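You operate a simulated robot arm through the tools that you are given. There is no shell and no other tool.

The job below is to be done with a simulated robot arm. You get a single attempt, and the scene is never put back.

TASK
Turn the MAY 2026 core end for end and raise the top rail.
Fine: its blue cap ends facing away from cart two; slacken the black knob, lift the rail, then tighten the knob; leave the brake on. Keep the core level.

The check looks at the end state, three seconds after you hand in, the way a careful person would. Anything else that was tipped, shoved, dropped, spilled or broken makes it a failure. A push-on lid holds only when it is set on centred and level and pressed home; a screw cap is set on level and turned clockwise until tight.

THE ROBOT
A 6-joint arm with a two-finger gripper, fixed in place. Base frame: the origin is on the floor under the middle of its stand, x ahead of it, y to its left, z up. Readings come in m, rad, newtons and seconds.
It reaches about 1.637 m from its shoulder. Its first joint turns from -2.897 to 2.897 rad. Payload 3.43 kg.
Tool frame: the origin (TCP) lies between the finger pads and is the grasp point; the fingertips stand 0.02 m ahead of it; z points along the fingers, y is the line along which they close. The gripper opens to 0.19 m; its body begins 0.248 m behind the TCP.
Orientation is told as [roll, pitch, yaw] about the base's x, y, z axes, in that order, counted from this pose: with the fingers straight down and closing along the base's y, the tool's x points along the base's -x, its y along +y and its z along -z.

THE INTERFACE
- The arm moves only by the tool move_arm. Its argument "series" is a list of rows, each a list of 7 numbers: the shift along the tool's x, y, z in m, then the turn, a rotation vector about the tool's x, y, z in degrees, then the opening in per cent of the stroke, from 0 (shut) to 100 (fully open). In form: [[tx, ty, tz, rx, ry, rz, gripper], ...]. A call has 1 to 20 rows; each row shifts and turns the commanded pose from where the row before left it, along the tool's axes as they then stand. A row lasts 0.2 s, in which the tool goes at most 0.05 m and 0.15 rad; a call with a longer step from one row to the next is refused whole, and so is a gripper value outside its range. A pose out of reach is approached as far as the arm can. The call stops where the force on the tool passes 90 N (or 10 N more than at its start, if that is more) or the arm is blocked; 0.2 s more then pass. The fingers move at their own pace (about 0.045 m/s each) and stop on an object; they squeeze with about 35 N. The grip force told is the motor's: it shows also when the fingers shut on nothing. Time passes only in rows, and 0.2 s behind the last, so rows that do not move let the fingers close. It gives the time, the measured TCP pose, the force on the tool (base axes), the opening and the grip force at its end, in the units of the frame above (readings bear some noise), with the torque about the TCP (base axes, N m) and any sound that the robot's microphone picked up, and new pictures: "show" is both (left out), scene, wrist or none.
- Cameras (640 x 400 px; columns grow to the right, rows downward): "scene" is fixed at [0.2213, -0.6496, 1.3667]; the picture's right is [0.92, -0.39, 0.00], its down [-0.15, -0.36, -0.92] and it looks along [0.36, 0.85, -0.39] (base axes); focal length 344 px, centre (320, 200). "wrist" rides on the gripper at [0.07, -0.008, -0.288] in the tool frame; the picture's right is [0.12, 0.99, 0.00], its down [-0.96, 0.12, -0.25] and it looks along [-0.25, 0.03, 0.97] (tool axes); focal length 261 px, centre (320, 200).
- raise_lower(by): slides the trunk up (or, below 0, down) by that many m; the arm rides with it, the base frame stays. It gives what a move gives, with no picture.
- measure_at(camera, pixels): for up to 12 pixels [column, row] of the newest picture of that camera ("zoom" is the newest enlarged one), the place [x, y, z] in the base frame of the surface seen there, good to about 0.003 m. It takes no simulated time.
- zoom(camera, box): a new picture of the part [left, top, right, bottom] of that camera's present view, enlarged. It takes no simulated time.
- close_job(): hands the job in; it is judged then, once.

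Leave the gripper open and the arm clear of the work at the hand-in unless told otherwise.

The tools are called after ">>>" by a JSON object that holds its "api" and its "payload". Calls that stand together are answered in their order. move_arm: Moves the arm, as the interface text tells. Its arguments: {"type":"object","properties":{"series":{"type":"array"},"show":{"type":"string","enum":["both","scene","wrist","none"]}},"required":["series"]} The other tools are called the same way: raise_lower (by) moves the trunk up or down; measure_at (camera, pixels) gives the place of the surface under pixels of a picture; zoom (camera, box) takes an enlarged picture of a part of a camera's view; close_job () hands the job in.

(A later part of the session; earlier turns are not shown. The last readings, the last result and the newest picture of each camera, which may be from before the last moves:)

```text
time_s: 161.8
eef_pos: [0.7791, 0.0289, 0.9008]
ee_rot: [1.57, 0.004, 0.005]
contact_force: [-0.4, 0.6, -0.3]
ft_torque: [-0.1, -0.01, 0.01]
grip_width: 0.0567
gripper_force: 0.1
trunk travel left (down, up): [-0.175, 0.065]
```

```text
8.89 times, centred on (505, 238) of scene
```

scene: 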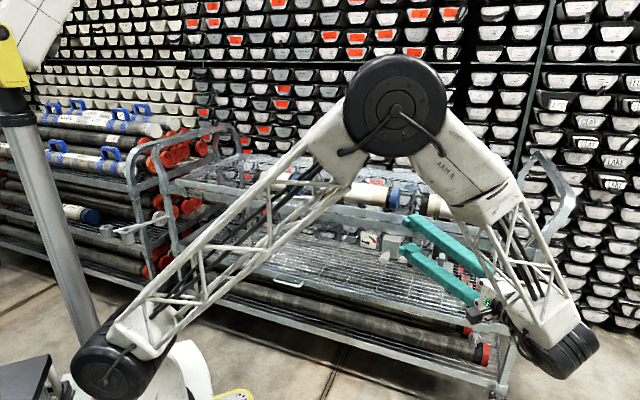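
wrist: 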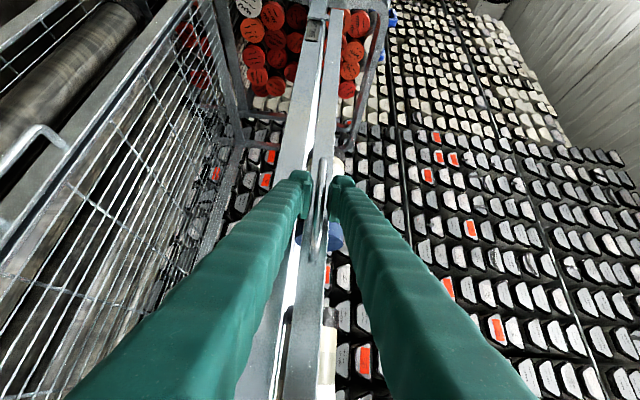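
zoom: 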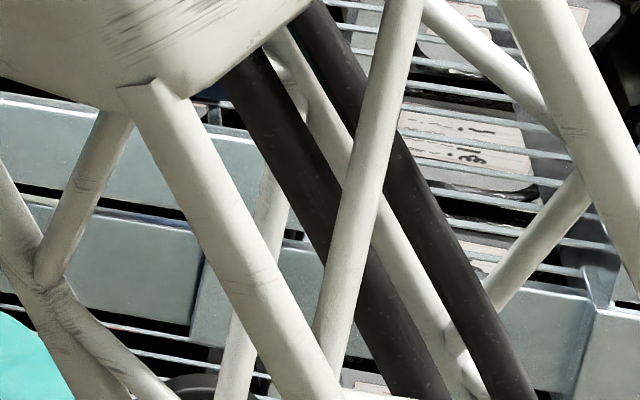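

The rail is still fully up behind the arm. On to yaw −45°, along to the knob and down to its height.

>>> {"api": "move_arm", "payload": {"series": [[0, 0, 0, 0, -7.5, 0, 30], [0, 0, 0, 0, -7.5, 0, 30], [0, 0, 0, 0, -7.5, 0, 30], [0, 0, 0, 0, -7.5, 0, 30], [0, 0, 0, 0, -7.5, 0, 30], [0, 0, 0, 0, -7.5, 0, 30], [-0.0398, 0, 0.001, 0, 0, 0, 30], [-0.0398, 0, 0.001, 0, 0, 0, 30], [-0.0398, 0, 0.001, 0, 0, 0, 30], [-0.0398, 0, 0.001, 0, 0, 0, 30], [-0.0398, 0, 0.001, 0, 0, 0, 30], [-0.0398, 0, 0.001, 0, 0, 0, 30], [0, -0.0365, 0, 0, 0, 0, 30], [0, -0.0365, 0, 0, 0, 0, 30], [0, -0.0365, 0, 0, 0, 0, 30], [0, -0.0365, 0, 0, 0, 0, 30], [0, 0, 0, 0, 0, 0, 30]], "show": "wrist"}}

>>> {"api": "zoom", "payload": {"camera": "wrist", "box": [250, 80, 450, 240]}}

```text
time_s: 165.4
eef_pos: [0.9515, -0.1344, 0.7553]
ee_rot: [1.567, 0.005, -0.78]
contact_force: [0.9, 0.2, -0.4]
ft_torque: [-0.01, 0.01, 0.03]
grip_width: 0.0571
gripper_force: 0.0
trunk travel left (down, up): [-0.175, 0.065]
```

wrist: 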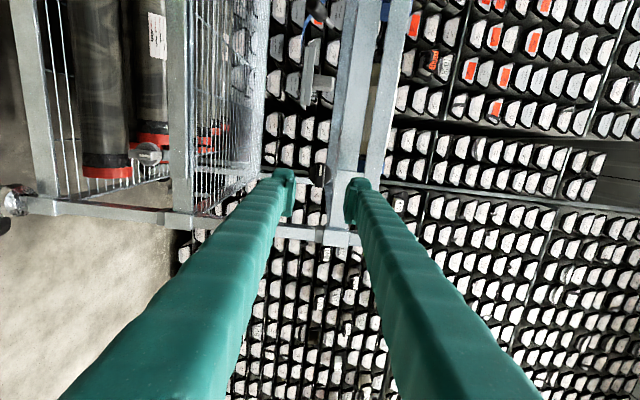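

```text
2.50 times, centred on (350, 160) of wrist
```

zoom: 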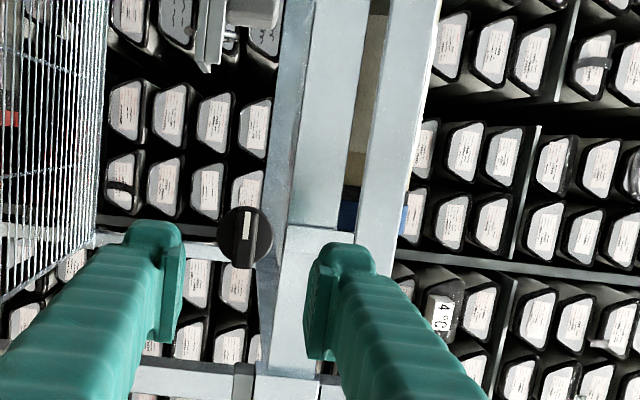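

The raised rail, the gap and the knob (mark pointing left, a quarter turn slack) are all in view. I'll measure the rail's height here as a reference, and the knob.

>>> {"api": "measure_at", "payload": {"camera": "zoom", "pixels": [[375, 150], [390, 150], [405, 150], [372, 190], [400, 190], [330, 150], [345, 150], [247, 225], [248, 240], [247, 255], [237, 238], [260, 238]]}}

```text
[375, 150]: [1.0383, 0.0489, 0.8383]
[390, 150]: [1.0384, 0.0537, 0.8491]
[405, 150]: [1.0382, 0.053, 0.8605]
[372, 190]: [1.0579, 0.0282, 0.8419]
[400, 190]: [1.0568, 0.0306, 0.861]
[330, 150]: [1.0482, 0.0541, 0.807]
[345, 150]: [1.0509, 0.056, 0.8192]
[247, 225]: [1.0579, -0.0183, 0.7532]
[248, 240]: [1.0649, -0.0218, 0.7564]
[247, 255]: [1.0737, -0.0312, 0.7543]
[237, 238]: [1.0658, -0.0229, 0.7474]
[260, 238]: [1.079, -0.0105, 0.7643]
```

Rail bottom at z≈0.840, i.e. fully up. I'll advance 15.4 cm onto the wing (fingers now above and below it).

>>> {"api": "move_arm", "payload": {"series": [[-0.0009, -0.0007, 0.03, 0, 0, 0, 30], [0, 0, 0.045, 0, 0, 0, 30], [0, 0, 0.045, 0, 0, 0, 30], [0, 0, 0.02, 0, 0, 0, 30], [0, 0, 0.01, 0, 0, 0, 30], [0, 0, 0.0045, 0, 0, 0, 30], [0, 0, 0, 0, 0, 0, 30], [0, 0, 0, 0, 0, 0, 30]], "show": "wrist"}}

>>> {"api": "zoom", "payload": {"camera": "wrist", "box": [250, 80, 450, 240]}}

```text
time_s: 167.2
eef_pos: [1.0644, -0.0241, 0.7545]
ee_rot: [1.569, 0.004, -0.778]
contact_force: [-0.1, -0.6, -0.5]
ft_torque: [-0.03, 0.0, -0.02]
grip_width: 0.057
gripper_force: 0.1
trunk travel left (down, up): [-0.175, 0.065]
```

wrist: 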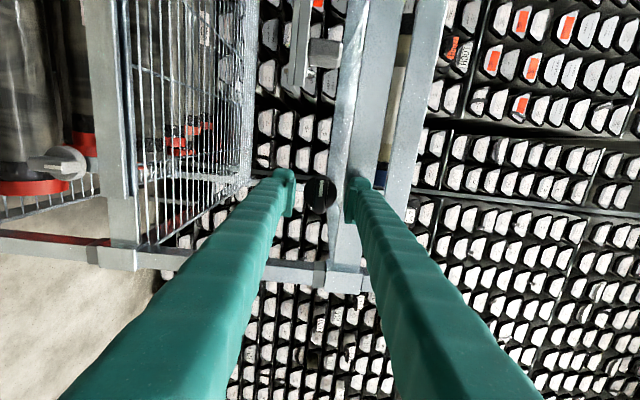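

```text
2.50 times, centred on (350, 160) of wrist
```

zoom: 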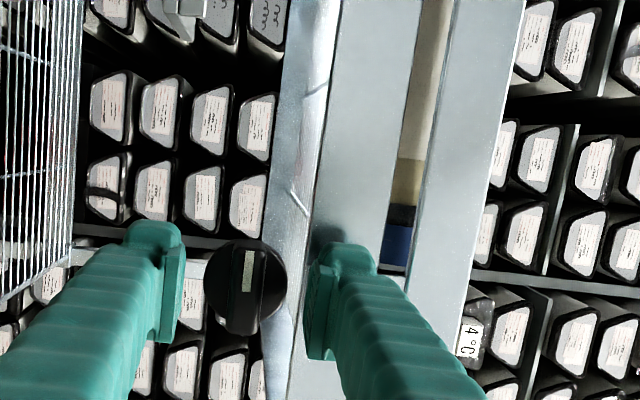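

The rail is still up with the gap visible, and there's no contact. Now I'll close on the wing gently and re-measure the rail.

>>> {"api": "move_arm", "payload": {"series": [[0, 0, -0.002, 0, 0, 0, 15], [0, 0, 0, 0, 0, 0, 8], [0, 0, 0, 0, 0, 0, 0], [0, 0, 0, 0, 0, 0, 0], [0, 0, 0, 0, 0, 0, 0], [0, 0, 0, 0, 0, 0, 0]], "show": "wrist"}}

>>> {"api": "zoom", "payload": {"camera": "wrist", "box": [250, 80, 450, 240]}}

>>> {"api": "measure_at", "payload": {"camera": "wrist", "pixels": [[416, 140], [430, 140], [440, 140], [408, 160], [425, 160], [380, 140], [398, 140]]}}

```text
time_s: 168.6
eef_pos: [1.0613, -0.025, 0.7547]
ee_rot: [1.568, 0.003, -0.781]
contact_force: [8.2, 1.2, 14.6]
ft_torque: [0.05, -0.1, 0.0]
grip_width: 0.0148
gripper_force: 45.5
trunk travel left (down, up): [-0.175, 0.065]
```

wrist: 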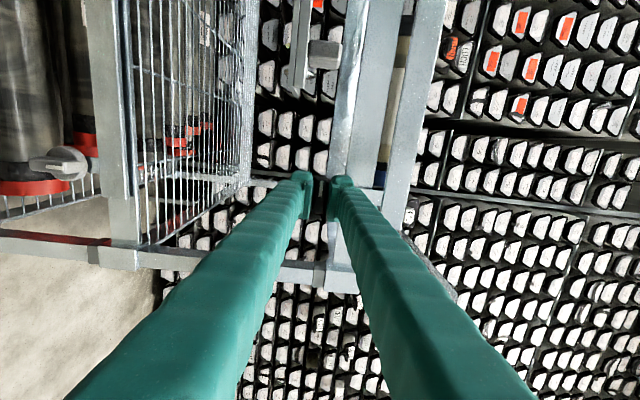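

```text
2.50 times, centred on (350, 160) of wrist
```

zoom: 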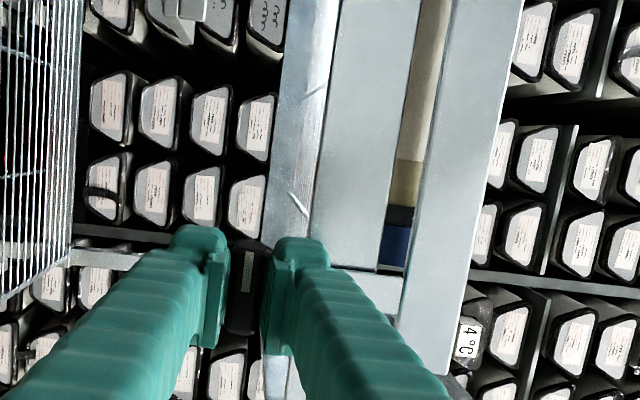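

```text
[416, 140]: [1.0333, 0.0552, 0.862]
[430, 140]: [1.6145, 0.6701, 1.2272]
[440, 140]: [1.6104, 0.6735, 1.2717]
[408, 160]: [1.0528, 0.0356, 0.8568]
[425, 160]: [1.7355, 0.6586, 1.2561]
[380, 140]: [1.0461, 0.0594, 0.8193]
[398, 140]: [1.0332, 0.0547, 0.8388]
```

Gripped and the rail is still up (bottom edge 0.839). Now I'll turn clockwise 30° and look at the rail.

>>> {"api": "move_arm", "payload": {"series": [[-0.0002, 0.0005, 0, 0, 0, 0, 0], [0, 0, 0, 0, 0, 6, 0], [0, 0, 0, 0, 0, 6, 0], [0, 0, 0, 0, 0, 6, 0], [0, 0, 0, 0, 0, 6, 0], [0, 0, 0, 0, 0, 6, 0], [0, 0, 0, 0, 0, 0, 0]], "show": "wrist"}}

>>> {"api": "zoom", "payload": {"camera": "wrist", "box": [250, 80, 450, 240]}}

```text
time_s: 170.2
eef_pos: [1.0608, -0.0259, 0.7546]
ee_rot: [1.567, 0.527, -0.78]
contact_force: [12.5, 21.7, 20.6]
ft_torque: [0.16, -0.15, 0.26]
grip_width: 0.0146
gripper_force: 44.6
trunk travel left (down, up): [-0.175, 0.065]
```

wrist: 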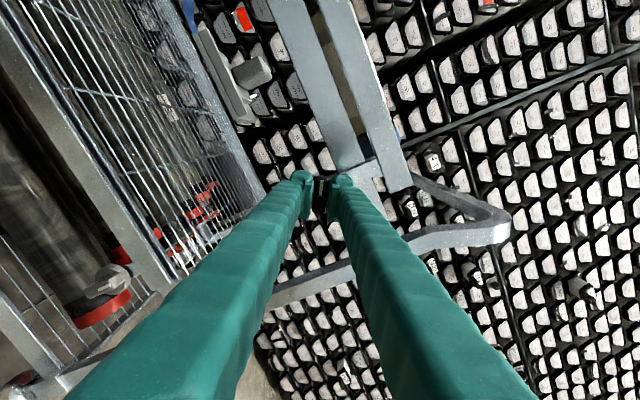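

```text
2.50 times, centred on (350, 160) of wrist
```

zoom: 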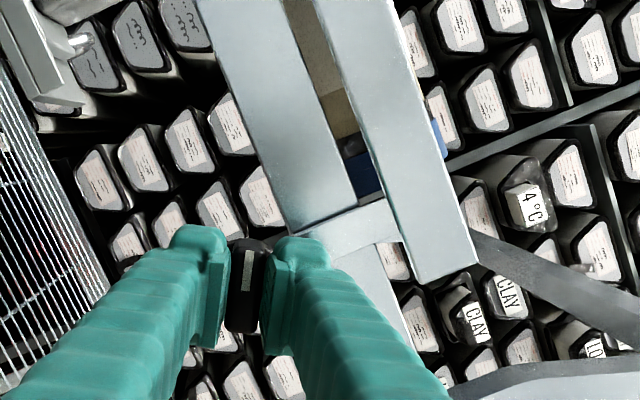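

The rail is still up with its gap. Another 30°, with a half-millimetre trim.

>>> {"api": "move_arm", "payload": {"series": [[0.0002, 0.0004, 0.0005, 0, 0, 0, 0], [0, 0, 0, 0, 0, 6, 0], [0, 0, 0, 0, 0, 6, 0], [0, 0, 0, 0, 0, 6, 0], [0, 0, 0, 0, 0, 6, 0], [0, 0, 0, 0, 0, 6, 0], [0, 0, 0, 0, 0, 0, 0]], "show": "wrist"}}

>>> {"api": "zoom", "payload": {"camera": "wrist", "box": [250, 80, 450, 240]}}

```text
time_s: 171.8
eef_pos: [1.0625, -0.026, 0.7539]
ee_rot: [1.566, 1.051, -0.788]
contact_force: [-1.0, 4.3, 14.1]
ft_torque: [-0.07, 0.08, -0.11]
grip_width: 0.0149
gripper_force: 44.9
trunk travel left (down, up): [-0.175, 0.065]
```

wrist: 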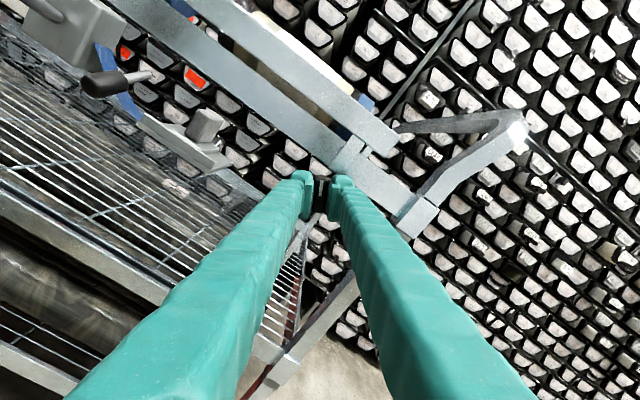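

```text
2.50 times, centred on (350, 160) of wrist
```

zoom: 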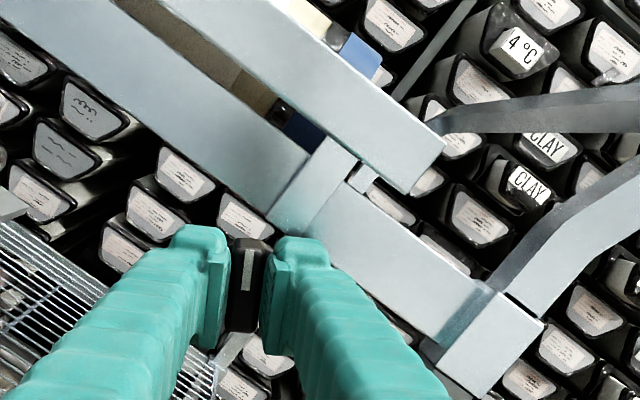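

60° back. The gap looks narrower from this angle, so I'll measure the rail's edges.

>>> {"api": "measure_at", "payload": {"camera": "zoom", "pixels": [[405, 190], [425, 160], [437, 142], [350, 148], [330, 160], [385, 90], [260, 75], [240, 110], [345, 170], [370, 200], [390, 215]]}}

```text
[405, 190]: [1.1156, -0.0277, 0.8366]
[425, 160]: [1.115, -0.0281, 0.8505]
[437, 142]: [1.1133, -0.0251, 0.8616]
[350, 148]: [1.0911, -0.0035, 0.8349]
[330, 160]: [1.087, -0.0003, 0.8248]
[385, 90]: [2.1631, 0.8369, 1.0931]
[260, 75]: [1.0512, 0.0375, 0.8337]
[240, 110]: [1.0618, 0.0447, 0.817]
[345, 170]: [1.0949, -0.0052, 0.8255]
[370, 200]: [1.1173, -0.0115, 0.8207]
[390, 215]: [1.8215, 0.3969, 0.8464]
```

I'll zoom tighter on the rail's end to measure it more exactly.

>>> {"api": "zoom", "payload": {"camera": "wrist", "box": [340, 110, 420, 174]}}

```text
6.25 times, centred on (380, 142) of wrist
```

zoom: 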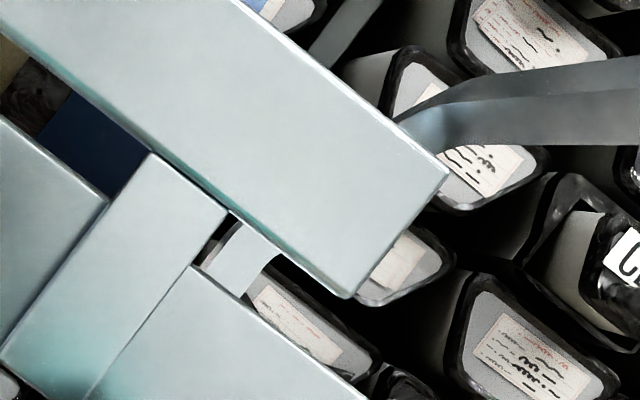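

>>> {"api": "measure_at", "payload": {"camera": "zoom", "pixels": [[345, 290], [335, 280], [320, 265], [250, 215], [440, 178], [425, 170], [390, 145], [300, 230], [200, 275], [230, 300], [300, 350], [100, 90]]}}

```text
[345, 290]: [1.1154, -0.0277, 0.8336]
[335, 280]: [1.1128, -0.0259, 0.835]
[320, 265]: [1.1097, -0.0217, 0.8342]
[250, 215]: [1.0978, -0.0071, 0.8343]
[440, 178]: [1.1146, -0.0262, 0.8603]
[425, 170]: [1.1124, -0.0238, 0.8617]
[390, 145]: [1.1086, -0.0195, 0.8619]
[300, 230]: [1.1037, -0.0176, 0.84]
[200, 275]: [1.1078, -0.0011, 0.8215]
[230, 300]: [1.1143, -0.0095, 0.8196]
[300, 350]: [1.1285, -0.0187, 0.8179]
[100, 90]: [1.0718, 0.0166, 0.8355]
```

The rail's edges read about 0.834 and 0.862, so it may have sunk 4–5 mm during this 60° of turning. I'll hold still for a second and measure again to see whether it's moving with time or with the knob.

>>> {"api": "move_arm", "payload": {"series": [[0, 0, 0, 0, 0, 0, 0], [0, 0, 0, 0, 0, 0, 0], [0, 0, 0, 0, 0, 0, 0], [0, 0, 0, 0, 0, 0, 0], [0, 0, 0, 0, 0, 0, 0]], "show": "wrist"}}

>>> {"api": "zoom", "payload": {"camera": "wrist", "box": [340, 110, 420, 174]}}

>>> {"api": "measure_at", "payload": {"camera": "zoom", "pixels": [[345, 290], [335, 280], [320, 265], [250, 215], [440, 178], [425, 170], [390, 145], [300, 230]]}}

```text
time_s: 173.0
eef_pos: [1.0624, -0.0265, 0.7539]
ee_rot: [1.567, 1.05, -0.783]
contact_force: [-5.6, -7.5, 9.7]
ft_torque: [-0.03, -0.01, -0.11]
grip_width: 0.015
gripper_force: 44.8
trunk travel left (down, up): [-0.175, 0.065]
```

wrist: 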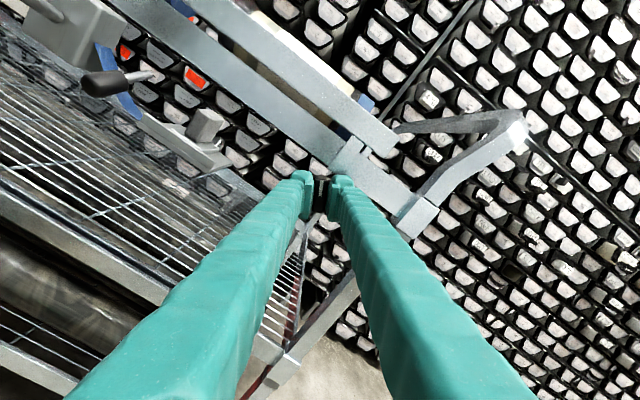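

```text
6.25 times, centred on (380, 142) of wrist
```

zoom: 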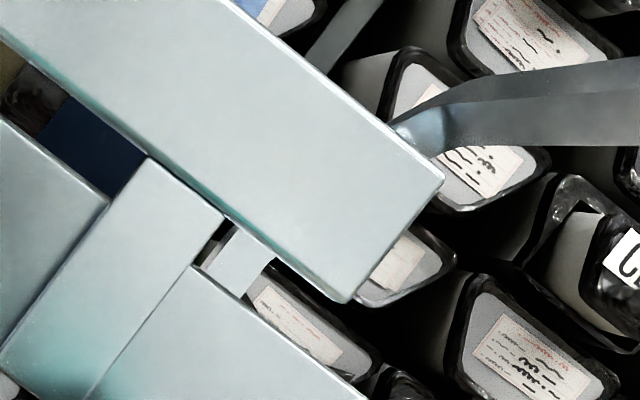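

```text
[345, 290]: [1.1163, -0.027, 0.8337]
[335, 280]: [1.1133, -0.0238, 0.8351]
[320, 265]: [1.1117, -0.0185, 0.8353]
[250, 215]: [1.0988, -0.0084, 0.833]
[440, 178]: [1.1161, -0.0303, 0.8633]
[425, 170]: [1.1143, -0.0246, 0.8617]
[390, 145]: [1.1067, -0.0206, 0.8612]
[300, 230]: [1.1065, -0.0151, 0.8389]
```

It's sinking slowly with time at this angle (about 1 mm/s), so partial clamping slows it but doesn't yet hold. That suggests a better way: tighten until it just holds, push the rail up against that friction, then finish tightening. I'll turn 15° more and watch for 1.4 s.

>>> {"api": "move_arm", "payload": {"series": [[0, 0, 0, 0, 0, 7.5, 0], [0, 0, 0, 0, 0, 7.5, 0], [0, 0, 0, 0, 0, 0, 0]], "show": "wrist"}}

>>> {"api": "zoom", "payload": {"camera": "wrist", "box": [340, 100, 420, 164]}}

>>> {"api": "move_arm", "payload": {"series": [[0, 0, 0, 0, 0, 0, 0], [0, 0, 0, 0, 0, 0, 0], [0, 0, 0, 0, 0, 0, 0], [0, 0, 0, 0, 0, 0, 0], [0, 0, 0, 0, 0, 0, 0], [0, 0, 0, 0, 0, 0, 0], [0, 0, 0, 0, 0, 0, 0]], "show": "wrist"}}

>>> {"api": "zoom", "payload": {"camera": "wrist", "box": [340, 100, 420, 164]}}

```text
time_s: 173.8
eef_pos: [1.0606, -0.0265, 0.7547]
ee_rot: [1.561, 1.314, -0.792]
contact_force: [-28.7, -16.8, 3.1]
ft_torque: [-0.03, -0.07, 0.07]
grip_width: 0.0151
gripper_force: 45.1
trunk travel left (down, up): [-0.175, 0.065]
```

wrist: 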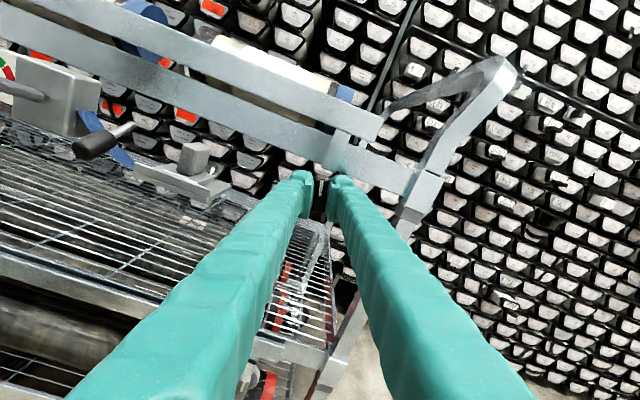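

```text
6.25 times, centred on (380, 132) of wrist
```

zoom: 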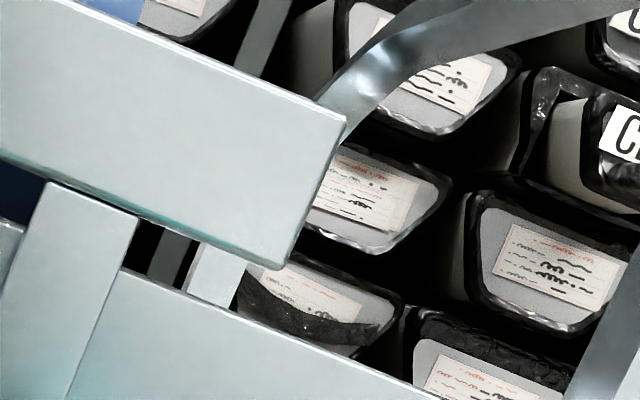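

```text
time_s: 175.4
eef_pos: [1.0615, -0.0252, 0.7545]
ee_rot: [1.561, 1.313, -0.79]
contact_force: [-29.8, -16.5, -8.7]
ft_torque: [-0.09, 0.07, 0.09]
grip_width: 0.015
gripper_force: 45.1
trunk travel left (down, up): [-0.175, 0.065]
```

wrist: 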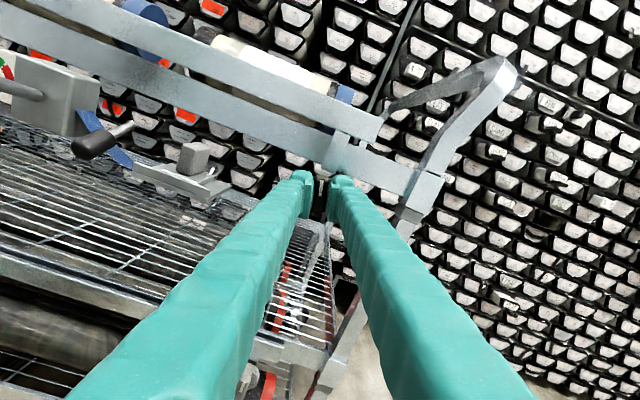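

```text
6.25 times, centred on (380, 132) of wrist
```

zoom: 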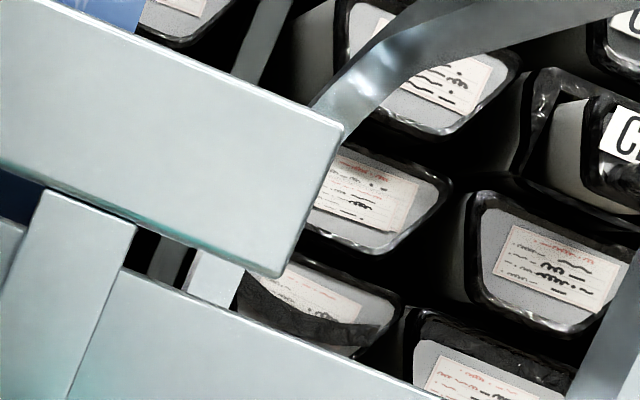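

Still creeping about 1 mm/s at −15°. But since it moves so slowly here, I can leave the knob at −15° (nearly tight), push the rail up to its catch, and then need only a short final twist. I'll let go of the knob, back off, roll to the handle orientation and rise.

>>> {"api": "move_arm", "payload": {"series": [[0, 0, 0, 0, 0, 0, 15], [0, 0, 0, 0, 0, 0, 30], [0, 0, 0, 0, 0, 0, 30], [0, 0, -0.03, 0, 0, 0, 30], [0, 0, -0.045, 0, 0, 0, 30], [0, 0, -0.045, 0, 0, 0, 30], [0, 0, 0, 0, 0, -8.36, 30], [0, 0, 0, 0, 0, -8.36, 30], [0, 0, 0, 0, 0, -8.36, 30], [0, 0, 0, 0, 0, -8.36, 30], [0, 0, 0, 0, 0, -8.36, 30], [0, 0, 0, 0, 0, -8.36, 30], [0, 0, 0, 0, 0, -8.36, 30], [0, 0, 0, 0, 0, -8.36, 30], [0, 0, 0, 0, 0, -8.36, 30], [0, 0.045, 0, 0, 0, 0, 30], [0, 0.045, 0, 0, 0, 0, 30], [0, 0.045, 0, 0, 0, 0, 30], [0, 0.015, 0, 0, 0, 0, 30]], "show": "wrist"}}

>>> {"api": "zoom", "payload": {"camera": "wrist", "box": [200, 60, 400, 220]}}

```text
time_s: 179.4
eef_pos: [0.9768, -0.11, 0.9051]
ee_rot: [1.567, 0.001, -0.783]
contact_force: [-0.1, -0.1, 0.1]
ft_torque: [0.07, -0.06, 0.06]
grip_width: 0.0569
gripper_force: 0.0
trunk travel left (down, up): [-0.175, 0.065]
```

wrist: 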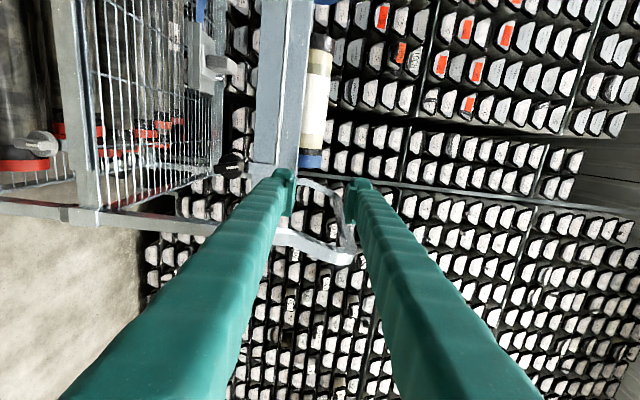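

```text
2.50 times, centred on (300, 140) of wrist
```

zoom: 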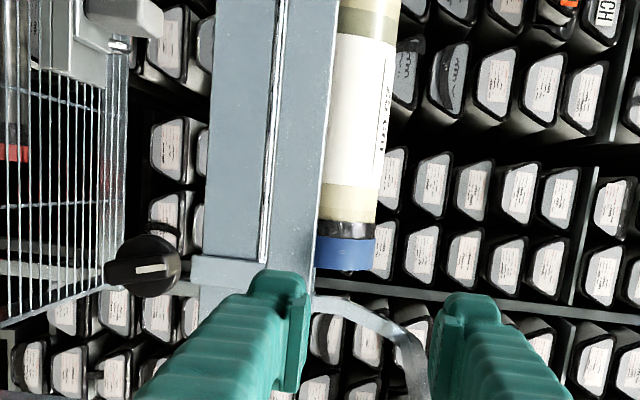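

The rail is still mostly raised, the knob nearly upright. Moving on to the handle: along the front, yaw +45°.

>>> {"api": "move_arm", "payload": {"series": [[0.0398, 0, -0.0067, 0, 0, 0, 30], [0.0398, 0, -0.0067, 0, 0, 0, 30], [0.0398, 0, -0.0067, 0, 0, 0, 30], [0.0398, 0, -0.0067, 0, 0, 0, 30], [0.0398, 0, -0.0067, 0, 0, 0, 30], [0.0398, 0, -0.0067, 0, 0, 0, 30], [0, 0, 0, 0, 7.5, 0, 30], [0, 0, 0, 0, 7.5, 0, 30], [0, 0, 0, 0, 7.5, 0, 30], [0, 0, 0, 0, 7.5, 0, 30], [0, 0, 0, 0, 7.5, 0, 30], [0, 0, 0, 0, 7.5, 0, 30], [0, 0, 0, 0, 0, 0, 30]], "show": "none"}}

>>> {"api": "move_arm", "payload": {"series": [[0.026, 0, 0.039, 0, 0, 0, 30], [0.026, 0, 0.039, 0, 0, 0, 30], [0.026, 0, 0.039, 0, 0, 0, 30], [0.026, 0, 0.039, 0, 0, 0, 30], [0.026, 0, 0.039, 0, 0, 0, 30], [0.026, 0, 0.039, 0, 0, 0, 30], [0.026, 0, 0.039, 0, 0, 0, 30], [0.026, 0, 0.039, 0, 0, 0, 30], [0.026, 0, 0.039, 0, 0, 0, 30], [0, 0, 0, 0, 0, 0, 30]]}}

>>> {"api": "zoom", "payload": {"camera": "scene", "box": [475, 215, 535, 260]}}

>>> {"api": "zoom", "payload": {"camera": "wrist", "box": [220, 100, 420, 240]}}

```text
time_s: 182.2
eef_pos: [0.7786, 0.0307, 0.9044]
ee_rot: [1.569, 0.001, 0.004]
contact_force: [0.2, 0.1, -0.5]
ft_torque: [-0.02, 0.01, 0.01]
grip_width: 0.0573
gripper_force: 0.1
trunk travel left (down, up): [-0.175, 0.065]
```

```text
time_s: 184.4
eef_pos: [0.5406, 0.3802, 0.904]
ee_rot: [1.567, 0.003, 0.003]
contact_force: [-0.1, 0.5, 0.8]
ft_torque: [-0.02, -0.02, -0.03]
grip_width: 0.0573
gripper_force: 0.2
trunk travel left (down, up): [-0.175, 0.065]
```

scene: 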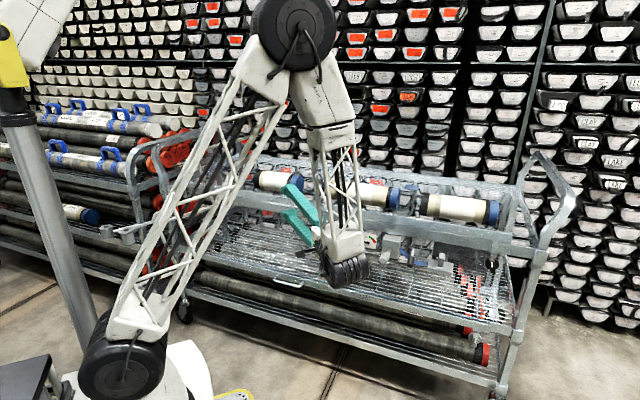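
wrist: 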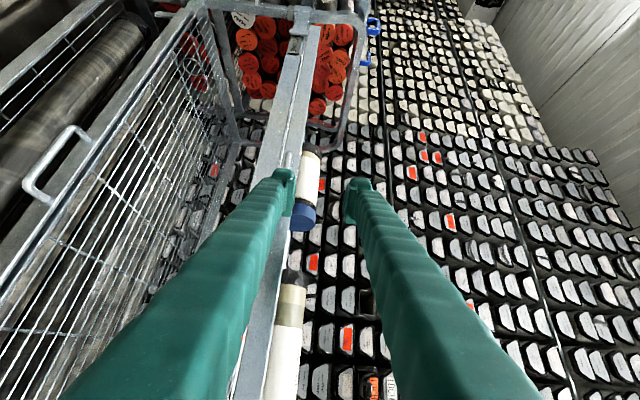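

```text
8.89 times, centred on (505, 238) of scene
```

zoom: 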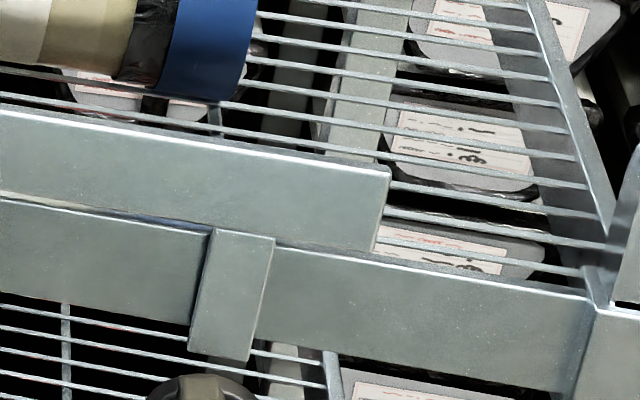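

```text
2.86 times, centred on (320, 170) of wrist
```

zoom: 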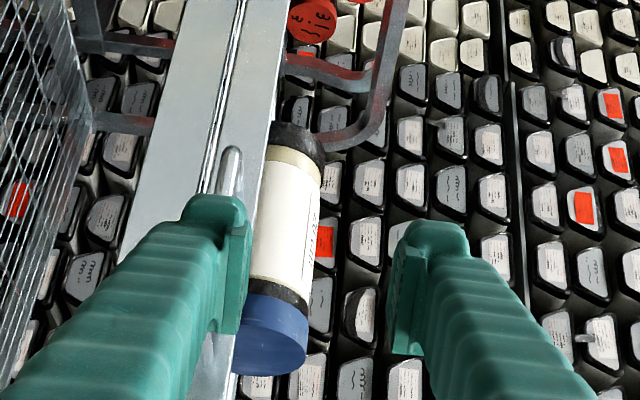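

The rail sits only about 4 mm below full height and didn't creep during the trip, so it only sinks while I handle the knob. I'll lower to the handle (z≈0.8475), advance and grip it.

>>> {"api": "move_arm", "payload": {"series": [[-0.004, -0.028, 0, 0, 0, 0, 30], [0, -0.0285, 0, 0, 0, 0, 30], [0, 0, 0.04, 0, 0, 0, 30], [0, 0, 0.035, 0, 0, 0, 30], [0, 0, 0.018, 0, 0, 0, 30], [0, 0, 0.009, 0, 0, 0, 30], [0, 0, 0, 0, 0, 0, 20], [0, 0, 0, 0, 0, 0, 10], [0, 0, 0, 0, 0, 0, 0], [0, 0, 0, 0, 0, 0, 0], [0, 0, 0, 0, 0, 0, 0]], "show": "wrist"}}

>>> {"api": "zoom", "payload": {"camera": "wrist", "box": [270, 140, 370, 220]}}

```text
time_s: 186.8
eef_pos: [0.5474, 0.4825, 0.8468]
ee_rot: [1.567, 0.0, 0.004]
contact_force: [-0.3, 1.3, -5.3]
ft_torque: [-0.07, 0.03, -0.01]
grip_width: 0.0107
gripper_force: 44.0
trunk travel left (down, up): [-0.175, 0.065]
```

wrist: 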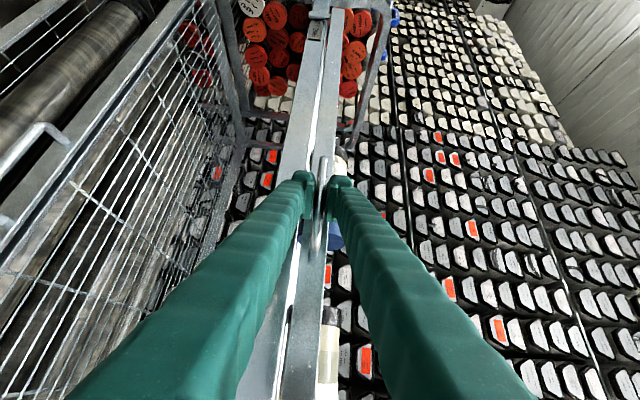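

```text
5.00 times, centred on (320, 180) of wrist
```

zoom: 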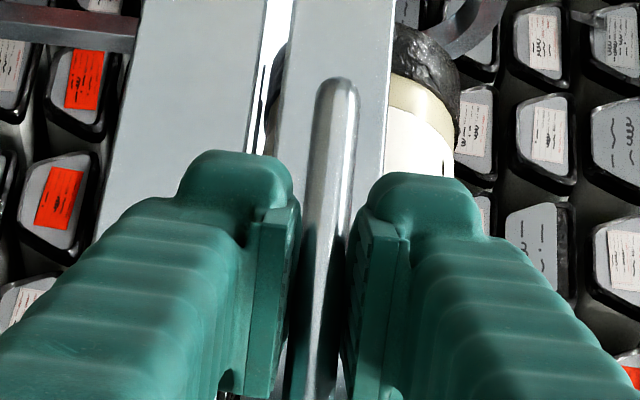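

Gripped with almost no strain. I'll lift 5.5 mm in small steps to the stop and read the force.

>>> {"api": "move_arm", "payload": {"series": [[0, 0.0015, 0, 0, 0, 0, 0], [0, 0.0015, 0, 0, 0, 0, 0], [0, 0.0015, 0, 0, 0, 0, 0], [0, 0.001, 0, 0, 0, 0, 0], [0, 0, 0, 0, 0, 0, 0]], "show": "scene"}}

>>> {"api": "zoom", "payload": {"camera": "scene", "box": [475, 215, 535, 260]}}

```text
time_s: 188.0
eef_pos: [0.5472, 0.482, 0.8506]
ee_rot: [1.57, 0.004, 0.004]
contact_force: [-8.0, -6.8, -13.7]
ft_torque: [-0.14, 0.01, 0.05]
grip_width: 0.0109
gripper_force: 44.6
trunk travel left (down, up): [-0.175, 0.065]
```

scene: 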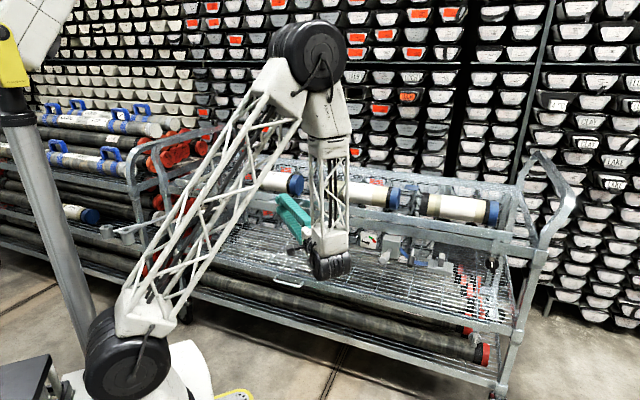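

```text
8.89 times, centred on (505, 238) of scene
```

zoom: 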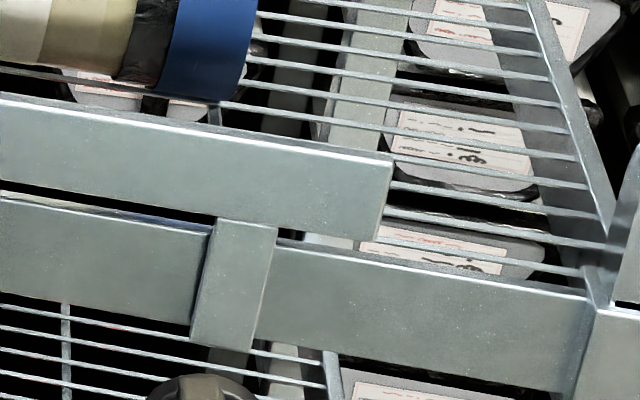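

The rail end is back at (392,160), fully up, with just 14 N. I'll open slightly and watch 2 s for any creep at this knob setting.

>>> {"api": "move_arm", "payload": {"series": [[0, 0.0005, 0, 0, 0, 0, 0], [0, -0.0005, 0, 0, 0, 0, 9], [0, 0, 0, 0, 0, 0, 9], [0, 0, 0, 0, 0, 0, 9], [0, -0.001, 0, 0, 0, 0, 9], [0, 0, 0, 0, 0, 0, 9], [0, 0, 0, 0, 0, 0, 9], [0, 0, 0, 0, 0, 0, 9], [0, 0, 0, 0, 0, 0, 9], [0, 0, 0, 0, 0, 0, 9], [0, 0, 0, 0, 0, 0, 9], [0, 0, 0, 0, 0, 0, 9]], "show": "wrist"}}

>>> {"api": "zoom", "payload": {"camera": "wrist", "box": [270, 140, 370, 220]}}

>>> {"api": "zoom", "payload": {"camera": "scene", "box": [475, 215, 535, 260]}}

```text
time_s: 190.6
eef_pos: [0.5462, 0.4808, 0.8496]
ee_rot: [1.569, 0.002, 0.005]
contact_force: [0.6, 0.4, 0.0]
ft_torque: [0.0, -0.01, 0.02]
grip_width: 0.0171
gripper_force: 0.0
trunk travel left (down, up): [-0.175, 0.065]
```

wrist: 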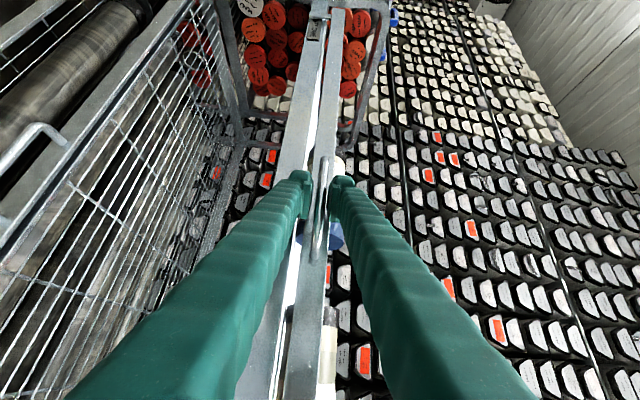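

```text
5.00 times, centred on (320, 180) of wrist
```

zoom: 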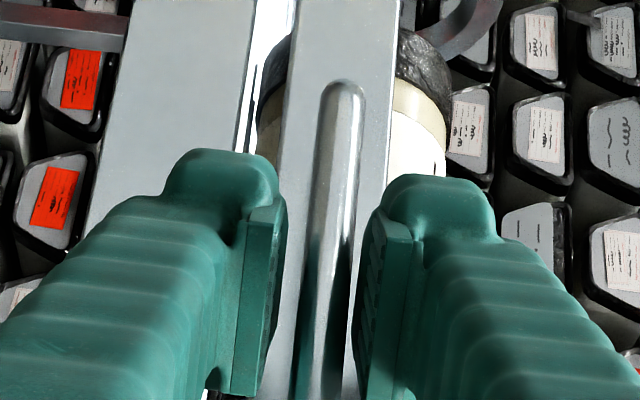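

```text
8.89 times, centred on (505, 238) of scene
```

zoom: 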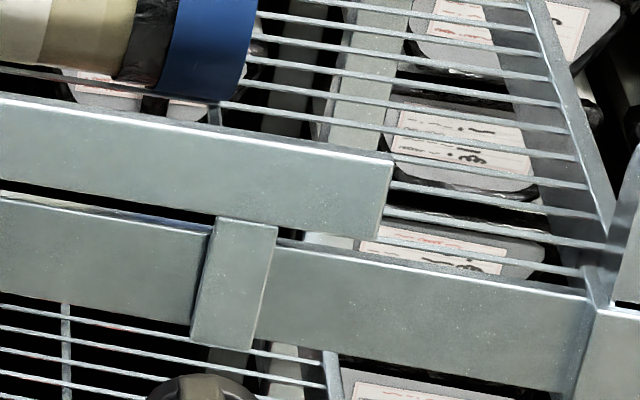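

It holds at the top with no load. Now I'll open, draw back, rise and return to the knob along the same path.

>>> {"api": "move_arm", "payload": {"series": [[0, 0, 0, 0, 0, 0, 30], [0, 0, 0, 0, 0, 0, 30], [0, 0, -0.02, 0, 0, 0, 30], [0, 0, -0.04, 0, 0, 0, 30], [0, 0, -0.04, 0, 0, 0, 30], [0, 0.025, 0, 0, 0, 0, 30], [0, 0.026, 0, 0, 0, 0, 30], [-0.026, 0, -0.0391, 0, 0, 0, 30], [-0.026, 0, -0.0391, 0, 0, 0, 30], [-0.026, 0, -0.0391, 0, 0, 0, 30], [-0.026, 0, -0.0391, 0, 0, 0, 30], [-0.026, 0, -0.0391, 0, 0, 0, 30], [-0.026, 0, -0.0391, 0, 0, 0, 30], [-0.026, 0, -0.0391, 0, 0, 0, 30], [-0.026, 0, -0.0391, 0, 0, 0, 30], [-0.026, 0, -0.0391, 0, 0, 0, 30], [0, 0, 0, 0, 0, 0, 30]], "show": "none"}}

>>> {"api": "move_arm", "payload": {"series": [[0, 0, 0, 0, -7.5, 0, 30], [0, 0, 0, 0, -7.5, 0, 30], [0, 0, 0, 0, -7.5, 0, 30], [0, 0, 0, 0, -7.5, 0, 30], [0, 0, 0, 0, -7.5, 0, 30], [0, 0, 0, 0, -7.5, 0, 30], [-0.0398, 0, -0.001, 0, 0, 0, 30], [-0.0398, 0, -0.001, 0, 0, 0, 30], [-0.0398, 0, -0.001, 0, 0, 0, 30], [-0.0398, 0, -0.001, 0, 0, 0, 30], [-0.0398, 0, -0.001, 0, 0, 0, 30], [-0.0398, 0, -0.001, 0, 0, 0, 30], [0, -0.0365, 0, 0, 0, 0, 30], [0, -0.0365, 0, 0, 0, 0, 30], [0, -0.0365, 0, 0, 0, 0, 30], [0, -0.0365, 0, 0, 0, 0, 30], [0, 0, 0, 0, 0, 0, 30]], "show": "wrist"}}

```text
time_s: 194.2
eef_pos: [0.7845, 0.0285, 0.9021]
ee_rot: [1.568, 0.001, 0.007]
contact_force: [-0.4, 0.6, 0.1]
ft_torque: [0.04, -0.01, -0.03]
grip_width: 0.057
gripper_force: 0.1
trunk travel left (down, up): [-0.175, 0.065]
```

```text
time_s: 197.8
eef_pos: [0.9478, -0.1431, 0.7569]
ee_rot: [1.567, -0.001, -0.782]
contact_force: [0.6, -0.1, 0.3]
ft_torque: [-0.03, -0.03, -0.01]
grip_width: 0.0569
gripper_force: 0.0
trunk travel left (down, up): [-0.175, 0.065]
```

wrist: 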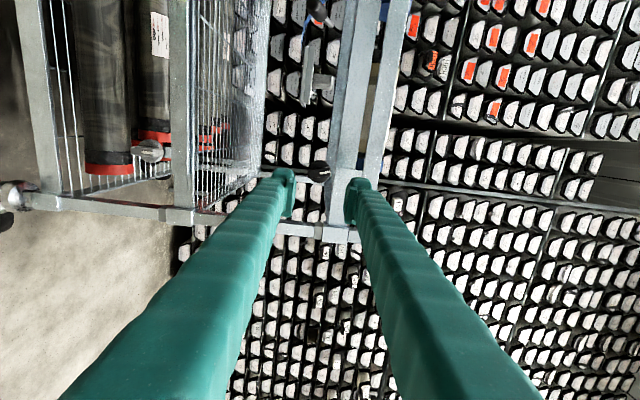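

The rail is still up, and I'm level with the knob (a=0.771). I'll trim 2–3 mm and roll +75° to match the wing's −15° tilt.

>>> {"api": "move_arm", "payload": {"series": [[0.0027, -0.0023, 0, 0, 0, 0, 30], [0, 0, 0, 0, 0, 8.36, 30], [0, 0, 0, 0, 0, 8.36, 30], [0, 0, 0, 0, 0, 8.36, 30], [0, 0, 0, 0, 0, 8.36, 30], [0, 0, 0, 0, 0, 8.36, 30], [0, 0, 0, 0, 0, 8.36, 30], [0, 0, 0, 0, 0, 8.36, 30], [0, 0, 0, 0, 0, 8.36, 30], [0, 0, 0, 0, 0, 8.36, 30], [0, 0, 0, 0, 0, 0, 30], [0, 0, 0, 0, 0, 0, 30]], "show": "wrist"}}

>>> {"api": "zoom", "payload": {"camera": "wrist", "box": [240, 90, 420, 210]}}

```text
time_s: 200.4
eef_pos: [0.9457, -0.1409, 0.7548]
ee_rot: [1.562, 1.314, -0.792]
contact_force: [-0.1, 0.1, 0.0]
ft_torque: [0.03, 0.01, -0.01]
grip_width: 0.057
gripper_force: 0.0
trunk travel left (down, up): [-0.175, 0.065]
```

wrist: 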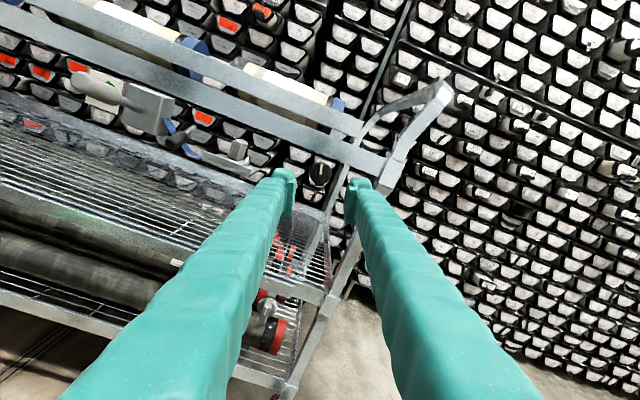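

```text
3.33 times, centred on (330, 150) of wrist
```

zoom: 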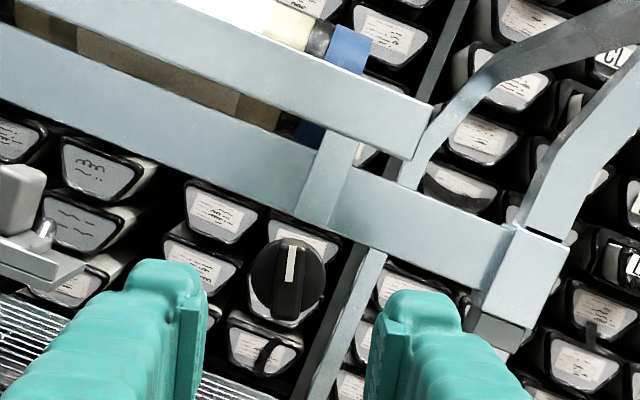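

The wing lines up with the fingers and the rail is fully up. I'll advance, close and give the final clockwise twist in one quick go, so the rail has no time to sink.

>>> {"api": "move_arm", "payload": {"series": [[0, 0, 0.035, 0, 0, 0, 30], [0, 0, 0.045, 0, 0, 0, 30], [0, 0, 0.045, 0, 0, 0, 30], [0, 0, 0.025, 0, 0, 0, 30], [0, 0, 0.012, 0, 0, 0, 30], [0, 0, 0, 0, 0, 0, 30], [0, 0, 0, 0, 0, 0, 0], [0, 0, 0, 0, 0, 0, 0], [0, 0, 0, 0, 0, 0, 0], [0, 0, 0, 0, 0, 8, 0], [0, 0, 0, 0, 0, 8, 0], [0, 0, 0, 0, 0, 3, 0], [0, 0, 0, 0, 0, 2, 0], [0, 0, 0, 0, 0, 0, 0]], "show": "wrist"}}

>>> {"api": "zoom", "payload": {"camera": "wrist", "box": [250, 80, 430, 200]}}

```text
time_s: 203.4
eef_pos: [1.0608, -0.0266, 0.7538]
ee_rot: [-1.548, 1.464, 2.381]
contact_force: [12.8, -7.1, 7.7]
ft_torque: [-0.9, -0.96, -0.1]
grip_width: 0.0169
gripper_force: 45.3
trunk travel left (down, up): [-0.175, 0.065]
```

wrist: 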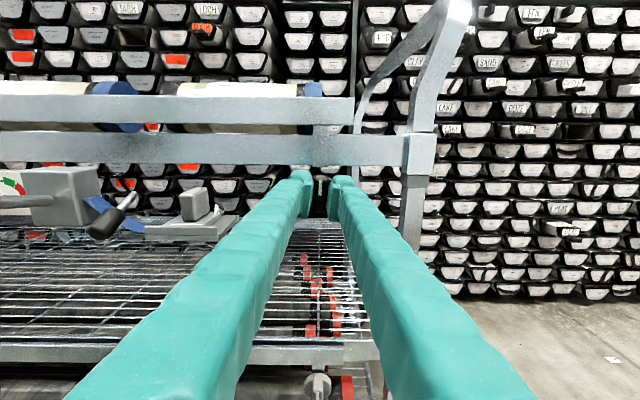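

```text
3.33 times, centred on (340, 140) of wrist
```

zoom: 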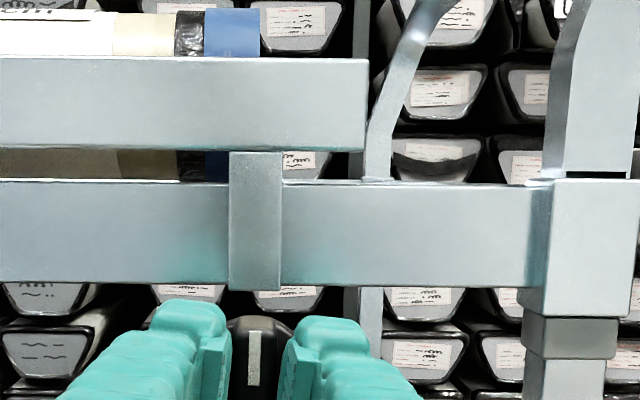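

Tight: −1.3 N·m at the stop, mark upright. I'll measure the rail's edges now.

>>> {"api": "measure_at", "payload": {"camera": "zoom", "pixels": [[355, 147], [340, 147], [300, 147], [355, 62], [340, 65], [300, 62], [100, 147], [100, 62], [320, 188], [400, 190]]}}

```text
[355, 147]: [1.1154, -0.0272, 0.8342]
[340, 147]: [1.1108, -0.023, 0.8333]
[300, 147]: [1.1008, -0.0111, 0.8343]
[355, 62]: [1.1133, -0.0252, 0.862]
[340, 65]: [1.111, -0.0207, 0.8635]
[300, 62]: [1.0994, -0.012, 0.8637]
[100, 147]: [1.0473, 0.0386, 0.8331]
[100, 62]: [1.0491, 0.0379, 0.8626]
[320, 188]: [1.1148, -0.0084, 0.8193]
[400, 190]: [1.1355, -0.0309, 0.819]
```

I'll release, retreat and compare in the scene view, which is the more precise gauge.

>>> {"api": "move_arm", "payload": {"series": [[0, 0, 0, 0, 0, 0, 15], [0, 0, 0, 0, 0, 0, 30], [0, 0, 0, 0, 0, 0, 30], [0, 0, 0, 0, 0, 0, 30], [0, 0, -0.02, 0, 0, 0, 30], [0, 0, -0.04, 0, 0, 0, 30], [0, 0, -0.045, 0, 0, 0, 30], [0, 0, -0.045, 0, 0, 0, 30], [0, 0, -0.045, 0, 0, 0, 30], [0, 0, -0.01, 0, 0, -5.7, 30], [0, 0, 0, 0, 0, 0, 30]], "show": "wrist"}}

>>> {"api": "zoom", "payload": {"camera": "wrist", "box": [230, 90, 410, 210]}}

```text
time_s: 205.8
eef_pos: [0.9187, -0.1705, 0.7548]
ee_rot: [-1.264, 1.563, 2.665]
contact_force: [-0.8, 0.7, 0.5]
ft_torque: [-0.01, 0.02, -0.02]
grip_width: 0.0569
gripper_force: 0.0
trunk travel left (down, up): [-0.175, 0.065]
```

wrist: 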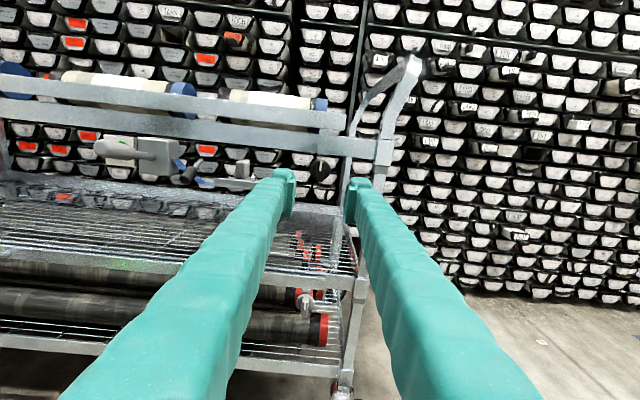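

```text
3.33 times, centred on (320, 150) of wrist
```

zoom: 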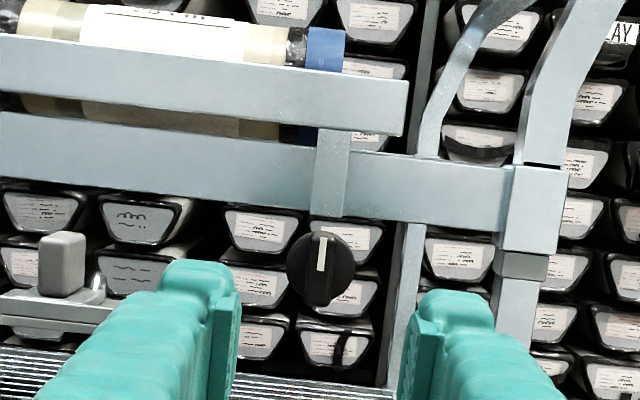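

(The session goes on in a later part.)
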